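You operate a simulated robot arm through the tools that you are given. There is no shell and no other tool. Be economical: measure what you need, move in short steps, check, and stop when the job is done.

Carry out the task below with a simulated robot arm. There is one attempt and no reset: what you move stays moved.

TASK
Stack the 65 mm gap block from the blue side table on top of the 95 mm gap block.
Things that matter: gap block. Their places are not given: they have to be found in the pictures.

It is judged by the outcome, as a careful person would: the job done as asked, and still so three seconds after it is handed in. It fails if anything else is knocked over, pushed out of place, dropped, spilled or broken.

THE ROBOT
A 6-joint arm with a two-finger parallel gripper, fixed in place. Base frame: the origin is at the foot of the arm, x ahead of it, y to its left, z up; the work surface is at about z = 0. Lengths are in mm, angles in rad, forces in N, time in s.
With the tool pointing down near the work surface it reaches from about 140 to 580 mm from the base axis. Its first joint turns from -1.152 to 1.152 rad. Payload 2.1 kg.
Tool frame: the origin (TCP) lies between the finger pads and is the grasp point; the fingertips stand 30 mm ahead of it; z points along the fingers, y is the line along which they close. The gripper opens to 94 mm. The fingers are 28 mm wide and 10 mm thick; the gripper's body (50 by 96 mm) begins 55 mm behind the TCP.
Orientation is that of the tool frame in the base frame, as a unit quaternion [x, y, z, w]. With the fingers straight down and closing along the base's y, the tool's x points along the base's -x, its y along +y and its z along -z.

THE INTERFACE
- The arm moves only by the tool play_rows. Its argument "steps" is one flat list of numbers, 5 for each row, row after row: the finger opening in mm, from 0 to 94, then the shift along the tool's x, y, z in mm, then the turn about the tool's z in rad. In form: [fingers, x, y, z, twist, fingers, x, y, z, twist, ...]. A call has 1 to 20 rows; each row is the pose to reach, as a shift and turn from the pose commanded when the call began, along the tool's axes at that moment. A row lasts 0.2 s, in which the tool goes at most 50 mm and 0.15 rad; a call with a longer step from one row to the next is refused whole, and so is a gripper value outside its range. A pose out of reach is approached as far as the arm can. The call stops where the force on the tool passes 40 N (or 10 N more than at its start, if that is more) or the arm is blocked; 0.2 s more then pass. The fingers move at their own pace (about 72 mm/s each) and stop on an object; they squeeze with about 33 N. The grip force told is the motor's: it shows also when the fingers shut on nothing. Time passes only in rows, and 0.2 s behind the last, so rows that repeat a pose let the fingers close. It gives the time, the measured TCP pose, the force on the tool (base axes), the opening and the grip force at its end, in the units of the frame above (readings bear some noise).
- Cameras (640 x 400 px; columns grow to the right, rows downward): "scene" is fixed at [76, -393.8, 496.1]; the picture's right is [0.51, -0.86, 0.00], its down [-0.48, -0.28, -0.83] and it looks along [0.72, 0.42, -0.56] (base axes); focal length 342 px, centre (320, 200). "wrist" rides on the gripper at [-37, 0, -58] in the tool frame; the picture's right is [0.00, -1.00, 0.00], its down [0.97, 0.00, -0.24] and it looks along [0.24, 0.00, 0.97] (tool axes); focal length 218 px, centre (320, 200).
- grab_frame(camera): a new picture of that camera. No time passes.
- locate(camera, pixels): for up to 12 pixels [column, row] of the newest picture of that camera ("zoom" is the newest enlarged one), the place [x, y, z] in the base frame of the surface seen there, good to about 3 mm, but the place of the scene camera against the robot may be out by one fixed shift of up to 12 mm in any direction. No time passes.
- enlarge(camera, box): a new picture of the part [left, top, right, bottom] of that camera's present view, enlarged. No time passes.
- sign_off(): hands the job in; it is judged then, once.

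Work in short steps. Measure before you move; look again where a grasp or a placing could have gone wrong, and mend it. You have 60 turns and 30 pictures in all, the two below and enlarged ones among them. Open the gripper and draw the arm clear of the work before you hand the job in, unless the task says otherwise; then end with one line.

The tools are called after "Request:" as name(argument=value, ...) on one line, values as JSON. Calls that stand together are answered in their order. play_rows: Moves the arm, as the interface text tells. Its arguments: {"type":"object","properties":{"steps":{"type":"array","items":{"type":"number"}}},"required":["steps"]} The other tools are called the same way: grab_frame (camera) takes a picture; locate (camera, pixels) gives the place of the surface under pixels of a picture; enlarge (camera, box) takes an enlarged picture of a part of a camera's view; sign_off () hands the job in.

At the start:

```text
time_s: 0.0
tcp_pos: [382.1, -27.1, 299.7]
tool_rot: [0.0, 1.0, 0.0, 0.0]
wrist_force: [0.6, 0.4, -1.1]
grip_width: 93.9
grip_force: 0.1
```

scene: 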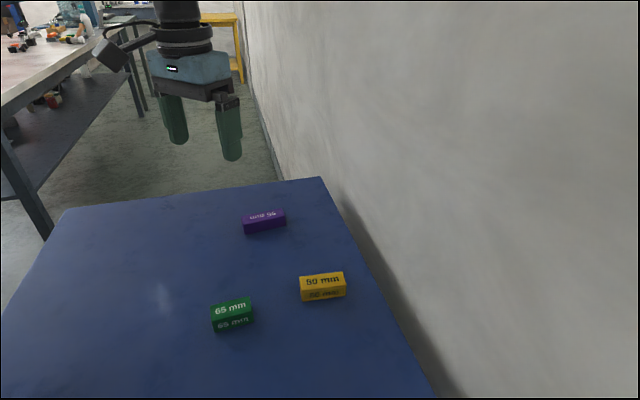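
wrist: 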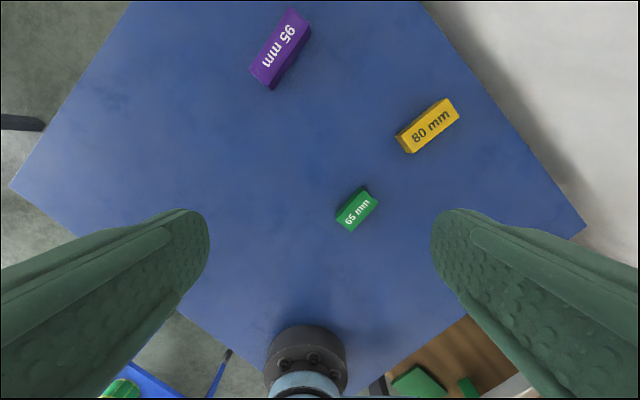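

The pictures show green 65 mm (wrist ~357,210), yellow 80 mm and purple 95 mm (wrist ~282,48). I enlarge both for accurate corners.

Request:
enlarge(camera="wrist", box=[240, 0, 480, 240])

Request:
enlarge(camera="scene", box=[190, 190, 370, 350])

Request:
locate(camera="wrist", pixels=[[357, 210], [282, 48], [429, 127], [320, 270], [370, 190], [380, 240]])

```text
1.67 times, centred on (360, 120) of wrist
```

zoom: 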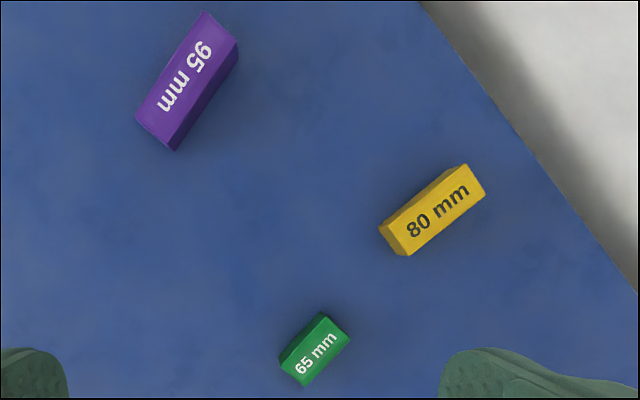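

```text
2.50 times, centred on (280, 270) of scene
```

zoom: 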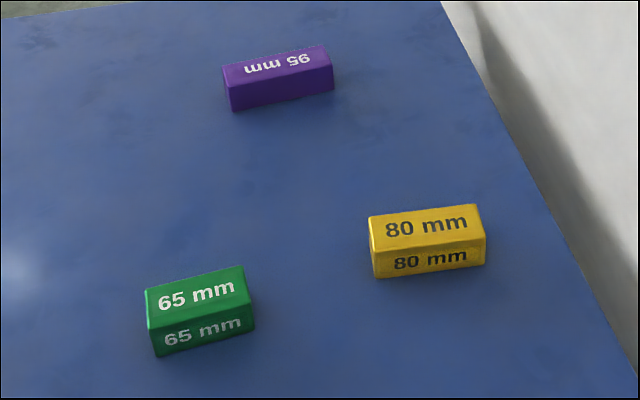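

```text
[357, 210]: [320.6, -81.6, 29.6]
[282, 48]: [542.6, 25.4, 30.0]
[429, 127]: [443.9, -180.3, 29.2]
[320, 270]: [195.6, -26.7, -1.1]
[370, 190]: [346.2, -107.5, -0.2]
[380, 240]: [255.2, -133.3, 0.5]
```

Green centre is about (320,-82), top z≈30. I move above it for an accurate view.

Request:
play_rows(steps=[94, 13, -14, 32, 0, 94, 26, -28, 65, 0, 94, 39, -42, 97, 0, 94, 52, -55, 130, 0, 94, 52, -55, 130, 0])

Request:
grab_frame(camera="wrist")

```text
time_s: 1.2
tcp_pos: [328.4, -79.8, 170.1]
tool_rot: [0.001, 1.0, 0.0, 0.001]
wrist_force: [0.7, 0.1, -0.8]
grip_width: 93.9
grip_force: 0.0
```

```text
25 pictures are left
```

wrist: 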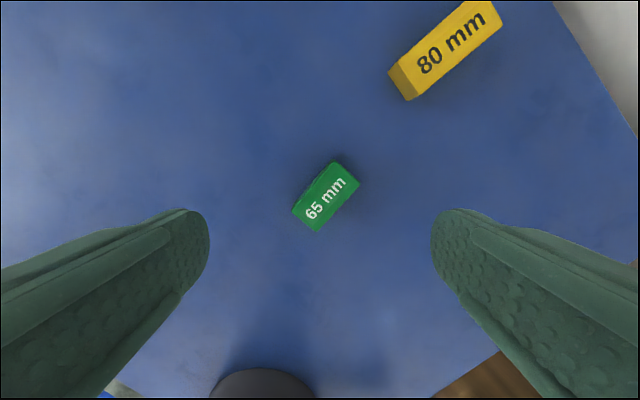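

The green top face spans about (292,210)–(358,183). I zoom in to read its corners.

Request:
enlarge(camera="wrist", box=[272, 150, 384, 220])

```text
5.71 times, centred on (328, 185) of wrist
```

zoom: 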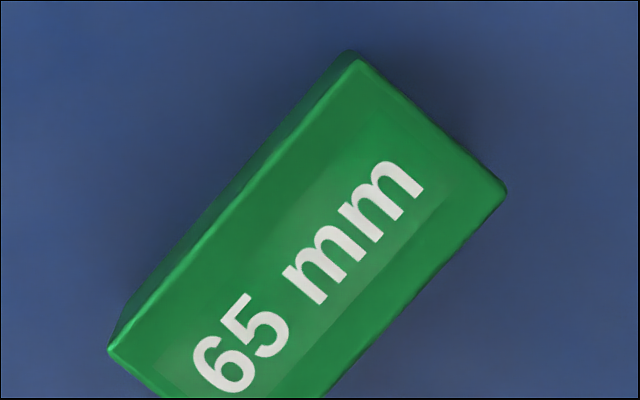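

Request:
locate(camera="zoom", pixels=[[358, 66], [498, 192], [116, 350], [300, 230], [330, 384]])

Request:
locate(camera="wrist", pixels=[[317, 230], [325, 196], [293, 211], [334, 163], [358, 184]])

```text
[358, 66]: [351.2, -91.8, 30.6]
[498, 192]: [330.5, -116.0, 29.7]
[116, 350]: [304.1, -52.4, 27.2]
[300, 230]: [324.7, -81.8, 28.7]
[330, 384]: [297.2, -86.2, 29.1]
```

```text
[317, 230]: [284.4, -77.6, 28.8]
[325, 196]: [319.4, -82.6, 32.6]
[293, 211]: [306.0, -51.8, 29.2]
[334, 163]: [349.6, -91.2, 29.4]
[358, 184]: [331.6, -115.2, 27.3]
```

Green centre is (317.6,-84.1), long axis at −0.69 rad, about 65×31 mm. I turn the tool by +0.69 so it closes over the short side, and come down to z≈80 to check.

Request:
play_rows(steps=[80, 3, -1, 15, 0.14, 80, 6, -2, 30, 0.28, 80, 8, -3, 50, 0.42, 80, 10, -4, 70, 0.56, 80, 11, -4, 90, 0.69, 80, 11, -4, 90, 0.69])

Request:
grab_frame(camera="wrist")

```text
time_s: 2.6
tcp_pos: [317.5, -85.1, 79.7]
tool_rot: [0.338, 0.941, 0.001, 0.0]
wrist_force: [0.2, -0.5, -0.1]
grip_width: 80.0
grip_force: 0.1
```

```text
23 pictures are left
```

wrist: 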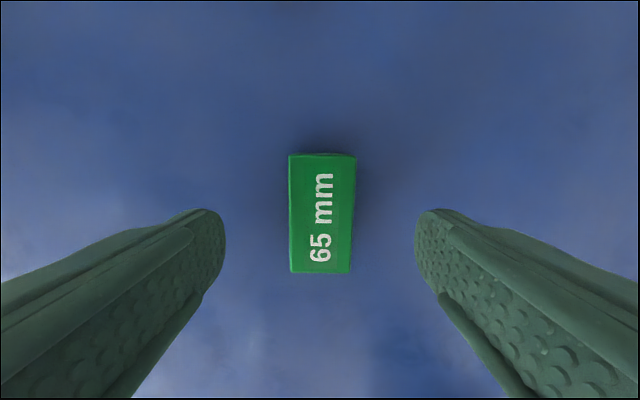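

Aligned and centred (columns 289–356). I check the fore-aft offset with locate.

Request:
locate(camera="wrist", pixels=[[323, 158], [321, 270], [293, 212], [350, 212], [321, 214]])

```text
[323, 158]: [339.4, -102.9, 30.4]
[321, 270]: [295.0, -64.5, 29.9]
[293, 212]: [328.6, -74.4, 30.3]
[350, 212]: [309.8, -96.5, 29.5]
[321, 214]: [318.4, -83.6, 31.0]
```

Centre is (317.5,-84), right under the TCP. I descend to z≈34 and close.

Request:
play_rows(steps=[80, 0, 1, 20, 0.01, 80, 0, 1, 36, 0.02, 80, 0, 1, 46, 0.02, 80, 0, 1, 46, 0.02, 0, 0, 1, 46, 0.02, 0, 0, 1, 46, 0.02, 0, 0, 1, 46, 0.02, 0, 0, 1, 46, 0.02])

```text
time_s: 4.4
tcp_pos: [317.9, -83.1, 33.7]
tool_rot: [0.348, 0.938, -0.001, 0.0]
wrist_force: [-2.8, -0.4, 39.9]
grip_width: 36.1
grip_force: 32.5
```

The grip reads 36 mm with 40 N upward force. I look before lifting.

Request:
grab_frame(camera="wrist")

Request:
enlarge(camera="scene", box=[150, 220, 310, 360])

```text
22 pictures are left
```

wrist: 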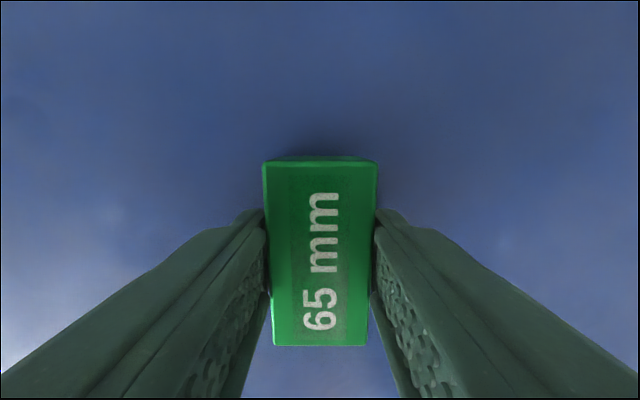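

```text
2.86 times, centred on (230, 290) of scene
```

zoom: 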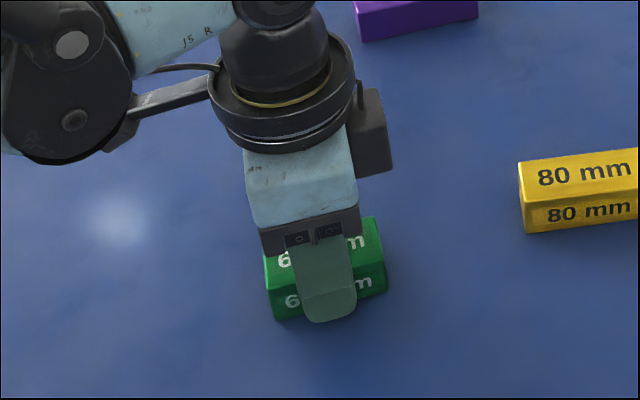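

The block is squarely between the fingers; the fingertips seem to press the table. I lift gently to free them and check the grip.

Request:
play_rows(steps=[0, 0, 0, -3, 0, 0, 0, 0, -8, 0, 0, 0, 0, -20, 0, 0, 0, 0, -45, 0, 0, 0, 0, -80, 0, 0, 0, 0, -80, 0])

Request:
grab_frame(camera="wrist")

```text
time_s: 5.8
tcp_pos: [318.2, -83.3, 113.6]
tool_rot: [0.348, 0.937, 0.0, 0.0]
wrist_force: [0.3, 1.0, -1.8]
grip_width: 33.6
grip_force: 33.1
```

```text
20 pictures are left
```

wrist: 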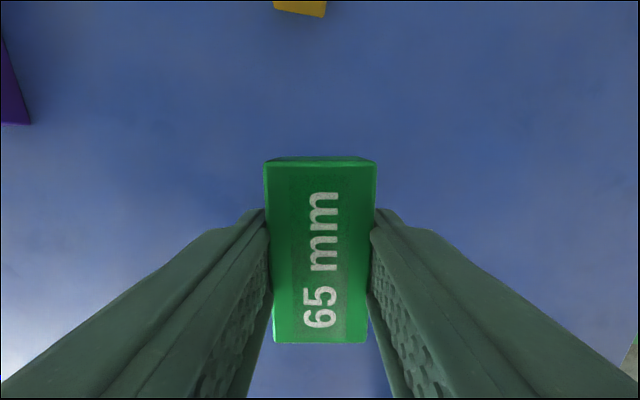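

Block held firmly (33.6 mm). I move high towards the purple block (near (542,25), long axis ≈ −0.58 rad), turning the tool −0.13 to match.

Request:
play_rows(steps=[0, -4, 20, -20, 0, 0, -10, 50, -40, -0.04, 0, -18, 82, -58, -0.08, 0, -26, 114, -70, -0.12, 0, -34, 144, -76, -0.13, 0, -40, 170, -76, -0.13, 0, -40, 170, -76, -0.13])

Request:
grab_frame(camera="wrist")

```text
time_s: 7.4
tcp_pos: [460.8, 19.3, 190.5]
tool_rot: [0.285, 0.958, -0.001, -0.001]
wrist_force: [1.0, 0.5, -2.1]
grip_width: 33.5
grip_force: 32.7
```

```text
19 pictures are left
```

wrist: 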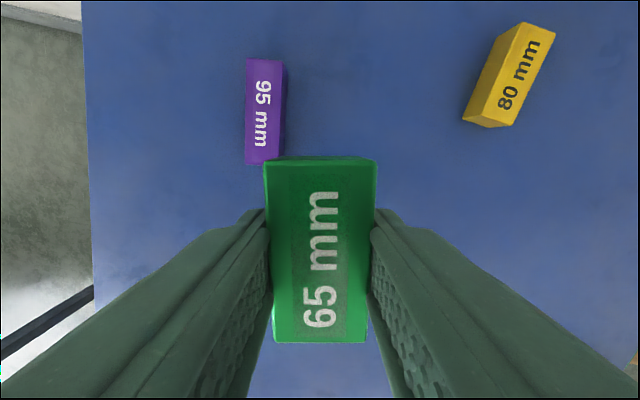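

Request:
enlarge(camera="wrist", box=[200, 50, 392, 170])

Request:
locate(camera="wrist", pixels=[[263, 110], [248, 62], [278, 62], [248, 146], [276, 146], [260, 160], [320, 170], [320, 250], [320, 335], [275, 250], [360, 250]])

```text
3.33 times, centred on (296, 110) of wrist
```

zoom: 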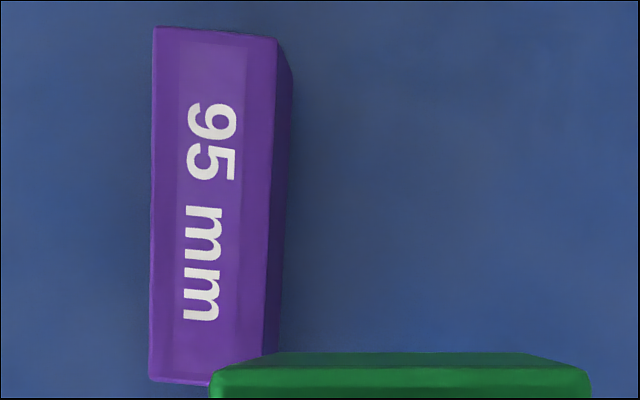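

```text
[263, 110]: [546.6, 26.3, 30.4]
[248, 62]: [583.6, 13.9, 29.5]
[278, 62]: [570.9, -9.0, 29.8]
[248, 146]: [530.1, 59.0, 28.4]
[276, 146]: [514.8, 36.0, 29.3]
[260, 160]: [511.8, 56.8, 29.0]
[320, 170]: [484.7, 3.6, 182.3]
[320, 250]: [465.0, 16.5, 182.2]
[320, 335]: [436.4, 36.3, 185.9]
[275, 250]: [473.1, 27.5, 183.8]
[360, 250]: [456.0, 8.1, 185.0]
```

Request:
locate(camera="zoom", pixels=[[157, 32], [272, 42], [154, 374], [262, 345], [154, 200], [270, 200], [212, 200], [216, 36], [190, 378]])

```text
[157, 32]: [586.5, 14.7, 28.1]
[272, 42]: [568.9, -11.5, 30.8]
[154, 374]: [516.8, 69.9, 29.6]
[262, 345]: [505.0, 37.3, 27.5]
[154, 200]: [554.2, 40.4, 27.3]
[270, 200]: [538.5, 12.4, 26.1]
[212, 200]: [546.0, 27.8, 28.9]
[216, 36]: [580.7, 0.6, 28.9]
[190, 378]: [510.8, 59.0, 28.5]
```

Purple centre ≈ (542.5,29.5), long axis ≈ −0.66 rad; the held block sits centred at the TCP with its bottom about 35 mm below it. I move over purple at z≈120 with +0.08 twist.

Request:
play_rows(steps=[0, -20, 17, 10, 0.02, 0, -42, 35, 20, 0.05, 0, -63, 53, 35, 0.08, 0, -63, 53, 70, 0.08, 0, -63, 53, 70, 0.08])

Request:
grab_frame(camera="wrist")

Request:
enlarge(camera="scene", box=[190, 130, 340, 250])

```text
time_s: 8.6
tcp_pos: [542.0, 27.9, 120.6]
tool_rot: [0.323, 0.946, 0.0, 0.0]
wrist_force: [-0.4, 0.7, -1.4]
grip_width: 33.7
grip_force: 33.6
```

```text
17 pictures are left
```

wrist: 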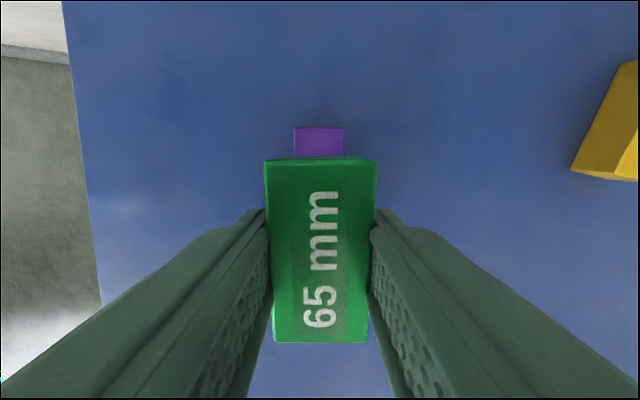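

```text
3.33 times, centred on (265, 190) of scene
```

zoom: 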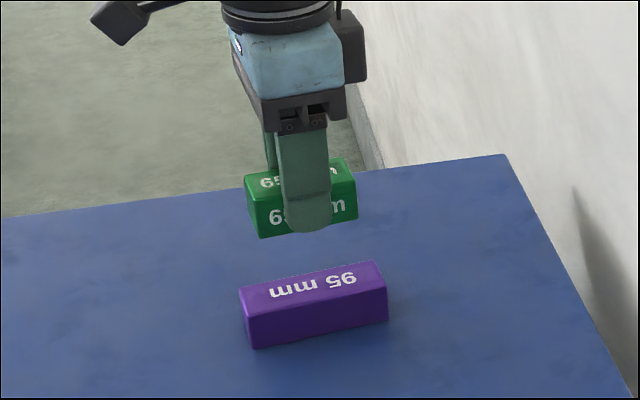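

Purple's far end shows at columns 293–344, nearly centred at 320. I check its position.

Request:
locate(camera="wrist", pixels=[[296, 130], [342, 130], [318, 130], [298, 152], [340, 152], [320, 162], [320, 338]])

```text
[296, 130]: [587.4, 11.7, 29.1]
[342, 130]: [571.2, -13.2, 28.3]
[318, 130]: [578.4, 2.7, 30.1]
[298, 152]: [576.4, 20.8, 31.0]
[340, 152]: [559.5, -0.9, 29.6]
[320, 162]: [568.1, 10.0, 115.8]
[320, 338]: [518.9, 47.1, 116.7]
```

Centring is within about 1 mm. I descend slowly towards contact, expected at TCP z≈64–65.

Request:
play_rows(steps=[0, 0, 1, 25, 0, 0, 0, 1, 42, 0, 0, 0, 1, 49, 0, 0, 0, 1, 52, 0, 0, 0, 1, 54, 0, 0, 0, 1, 55, 0, 0, 0, 1, 55, 0])

Request:
enlarge(camera="scene", box=[190, 130, 340, 250])

```text
time_s: 10.2
tcp_pos: [542.2, 28.8, 65.0]
tool_rot: [0.324, 0.946, 0.0, -0.001]
wrist_force: [0.9, 0.3, 1.6]
grip_width: 33.7
grip_force: 33.4
```

```text
3.33 times, centred on (265, 190) of scene
```

zoom: 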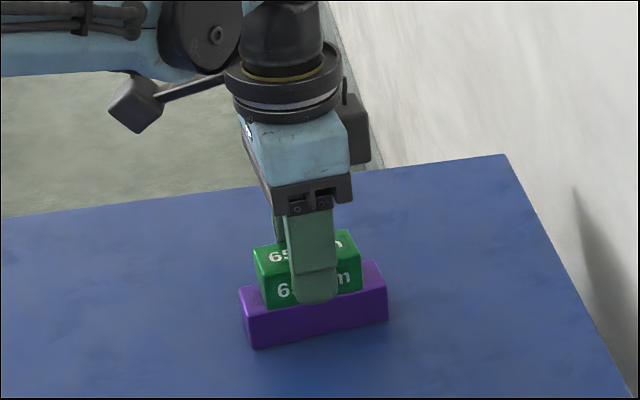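

Force changed from −1.4 to +1.6 N: just touching. I press 1 mm more to be sure.

Request:
play_rows(steps=[0, 0, 0, 0.5, 0, 0, 0, 0, 1, 0, 0, 0, 0, 1, 0])

```text
time_s: 11.0
tcp_pos: [542.6, 29.6, 64.5]
tool_rot: [0.324, 0.946, 0.0, 0.0]
wrist_force: [-1.1, 3.2, 17.3]
grip_width: 33.6
grip_force: 32.7
```

Contact is firm at 17 N. I ease back 0.7 mm and open gradually to 60 mm.

Request:
play_rows(steps=[0, 0, 0, -0.7, 0, 34, 0, 0, -0.7, 0, 36, 0, 0, -0.7, 0, 40, 0, 0, -0.7, 0, 48, 0, 0, -0.7, 0, 60, 0, 0, -0.7, 0, 60, 0, 0, -0.7, 0])

Request:
grab_frame(camera="wrist")

```text
time_s: 12.6
tcp_pos: [541.8, 28.5, 65.0]
tool_rot: [0.324, 0.946, -0.001, 0.0]
wrist_force: [0.5, -0.1, -0.6]
grip_width: 60.1
grip_force: 0.1
```

```text
14 pictures are left
```

wrist: 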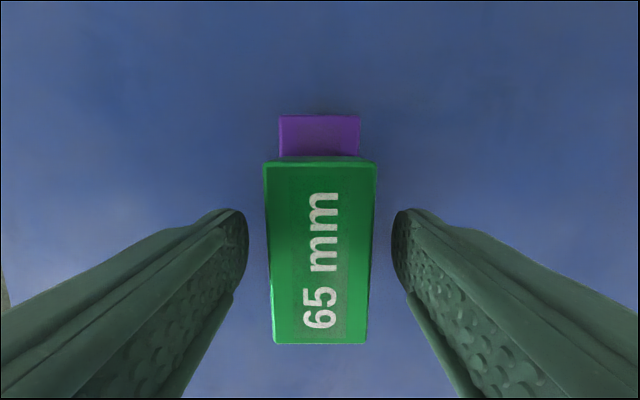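

The green block rests centred on purple with both fingers clear. I rise straight up, then look.

Request:
play_rows(steps=[60, 0, 0, -10, 0, 60, 0, 0, -30, 0, 70, 0, 0, -60, 0, 80, 0, 0, -95, 0, 80, 25, 0, -130, 0, 80, 60, 0, -150, 0, 80, 60, 0, -150, 0])

Request:
grab_frame(camera="wrist")

Request:
grab_frame(camera="scene")

```text
time_s: 14.2
tcp_pos: [494.9, 68.5, 214.7]
tool_rot: [0.324, 0.946, 0.0, 0.0]
wrist_force: [0.2, -0.4, -0.1]
grip_width: 79.7
grip_force: 0.0
```

```text
13 pictures are left
```

wrist: 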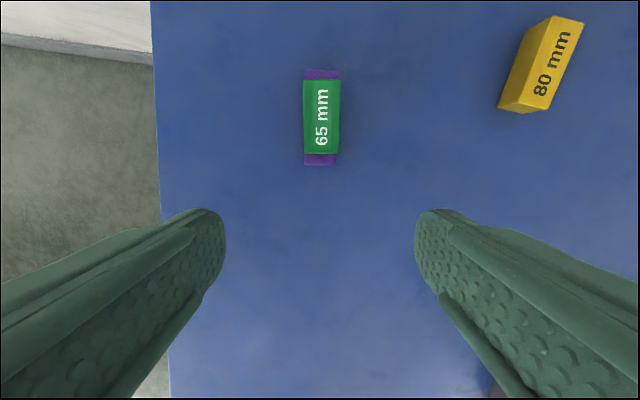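

```text
12 pictures are left
```

scene: 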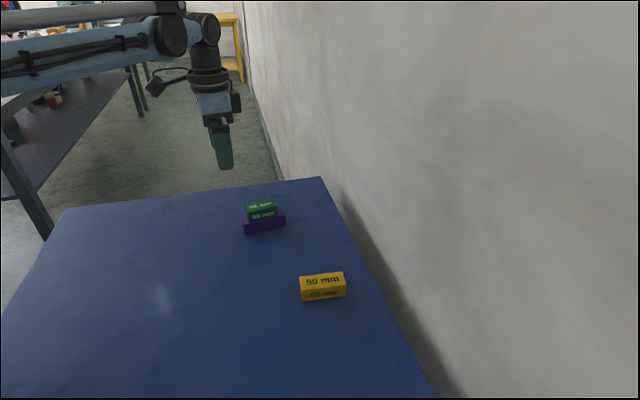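

The stack stands square and stable, the yellow block is where it was, and the arm is clear with the gripper open. I hand it in.

Request:
sign_off()

```text
The job is handed in.
```

The 65 mm gap block is stacked on top of the 95 mm gap block, centred and aligned with it; the 80 mm block was not touched.
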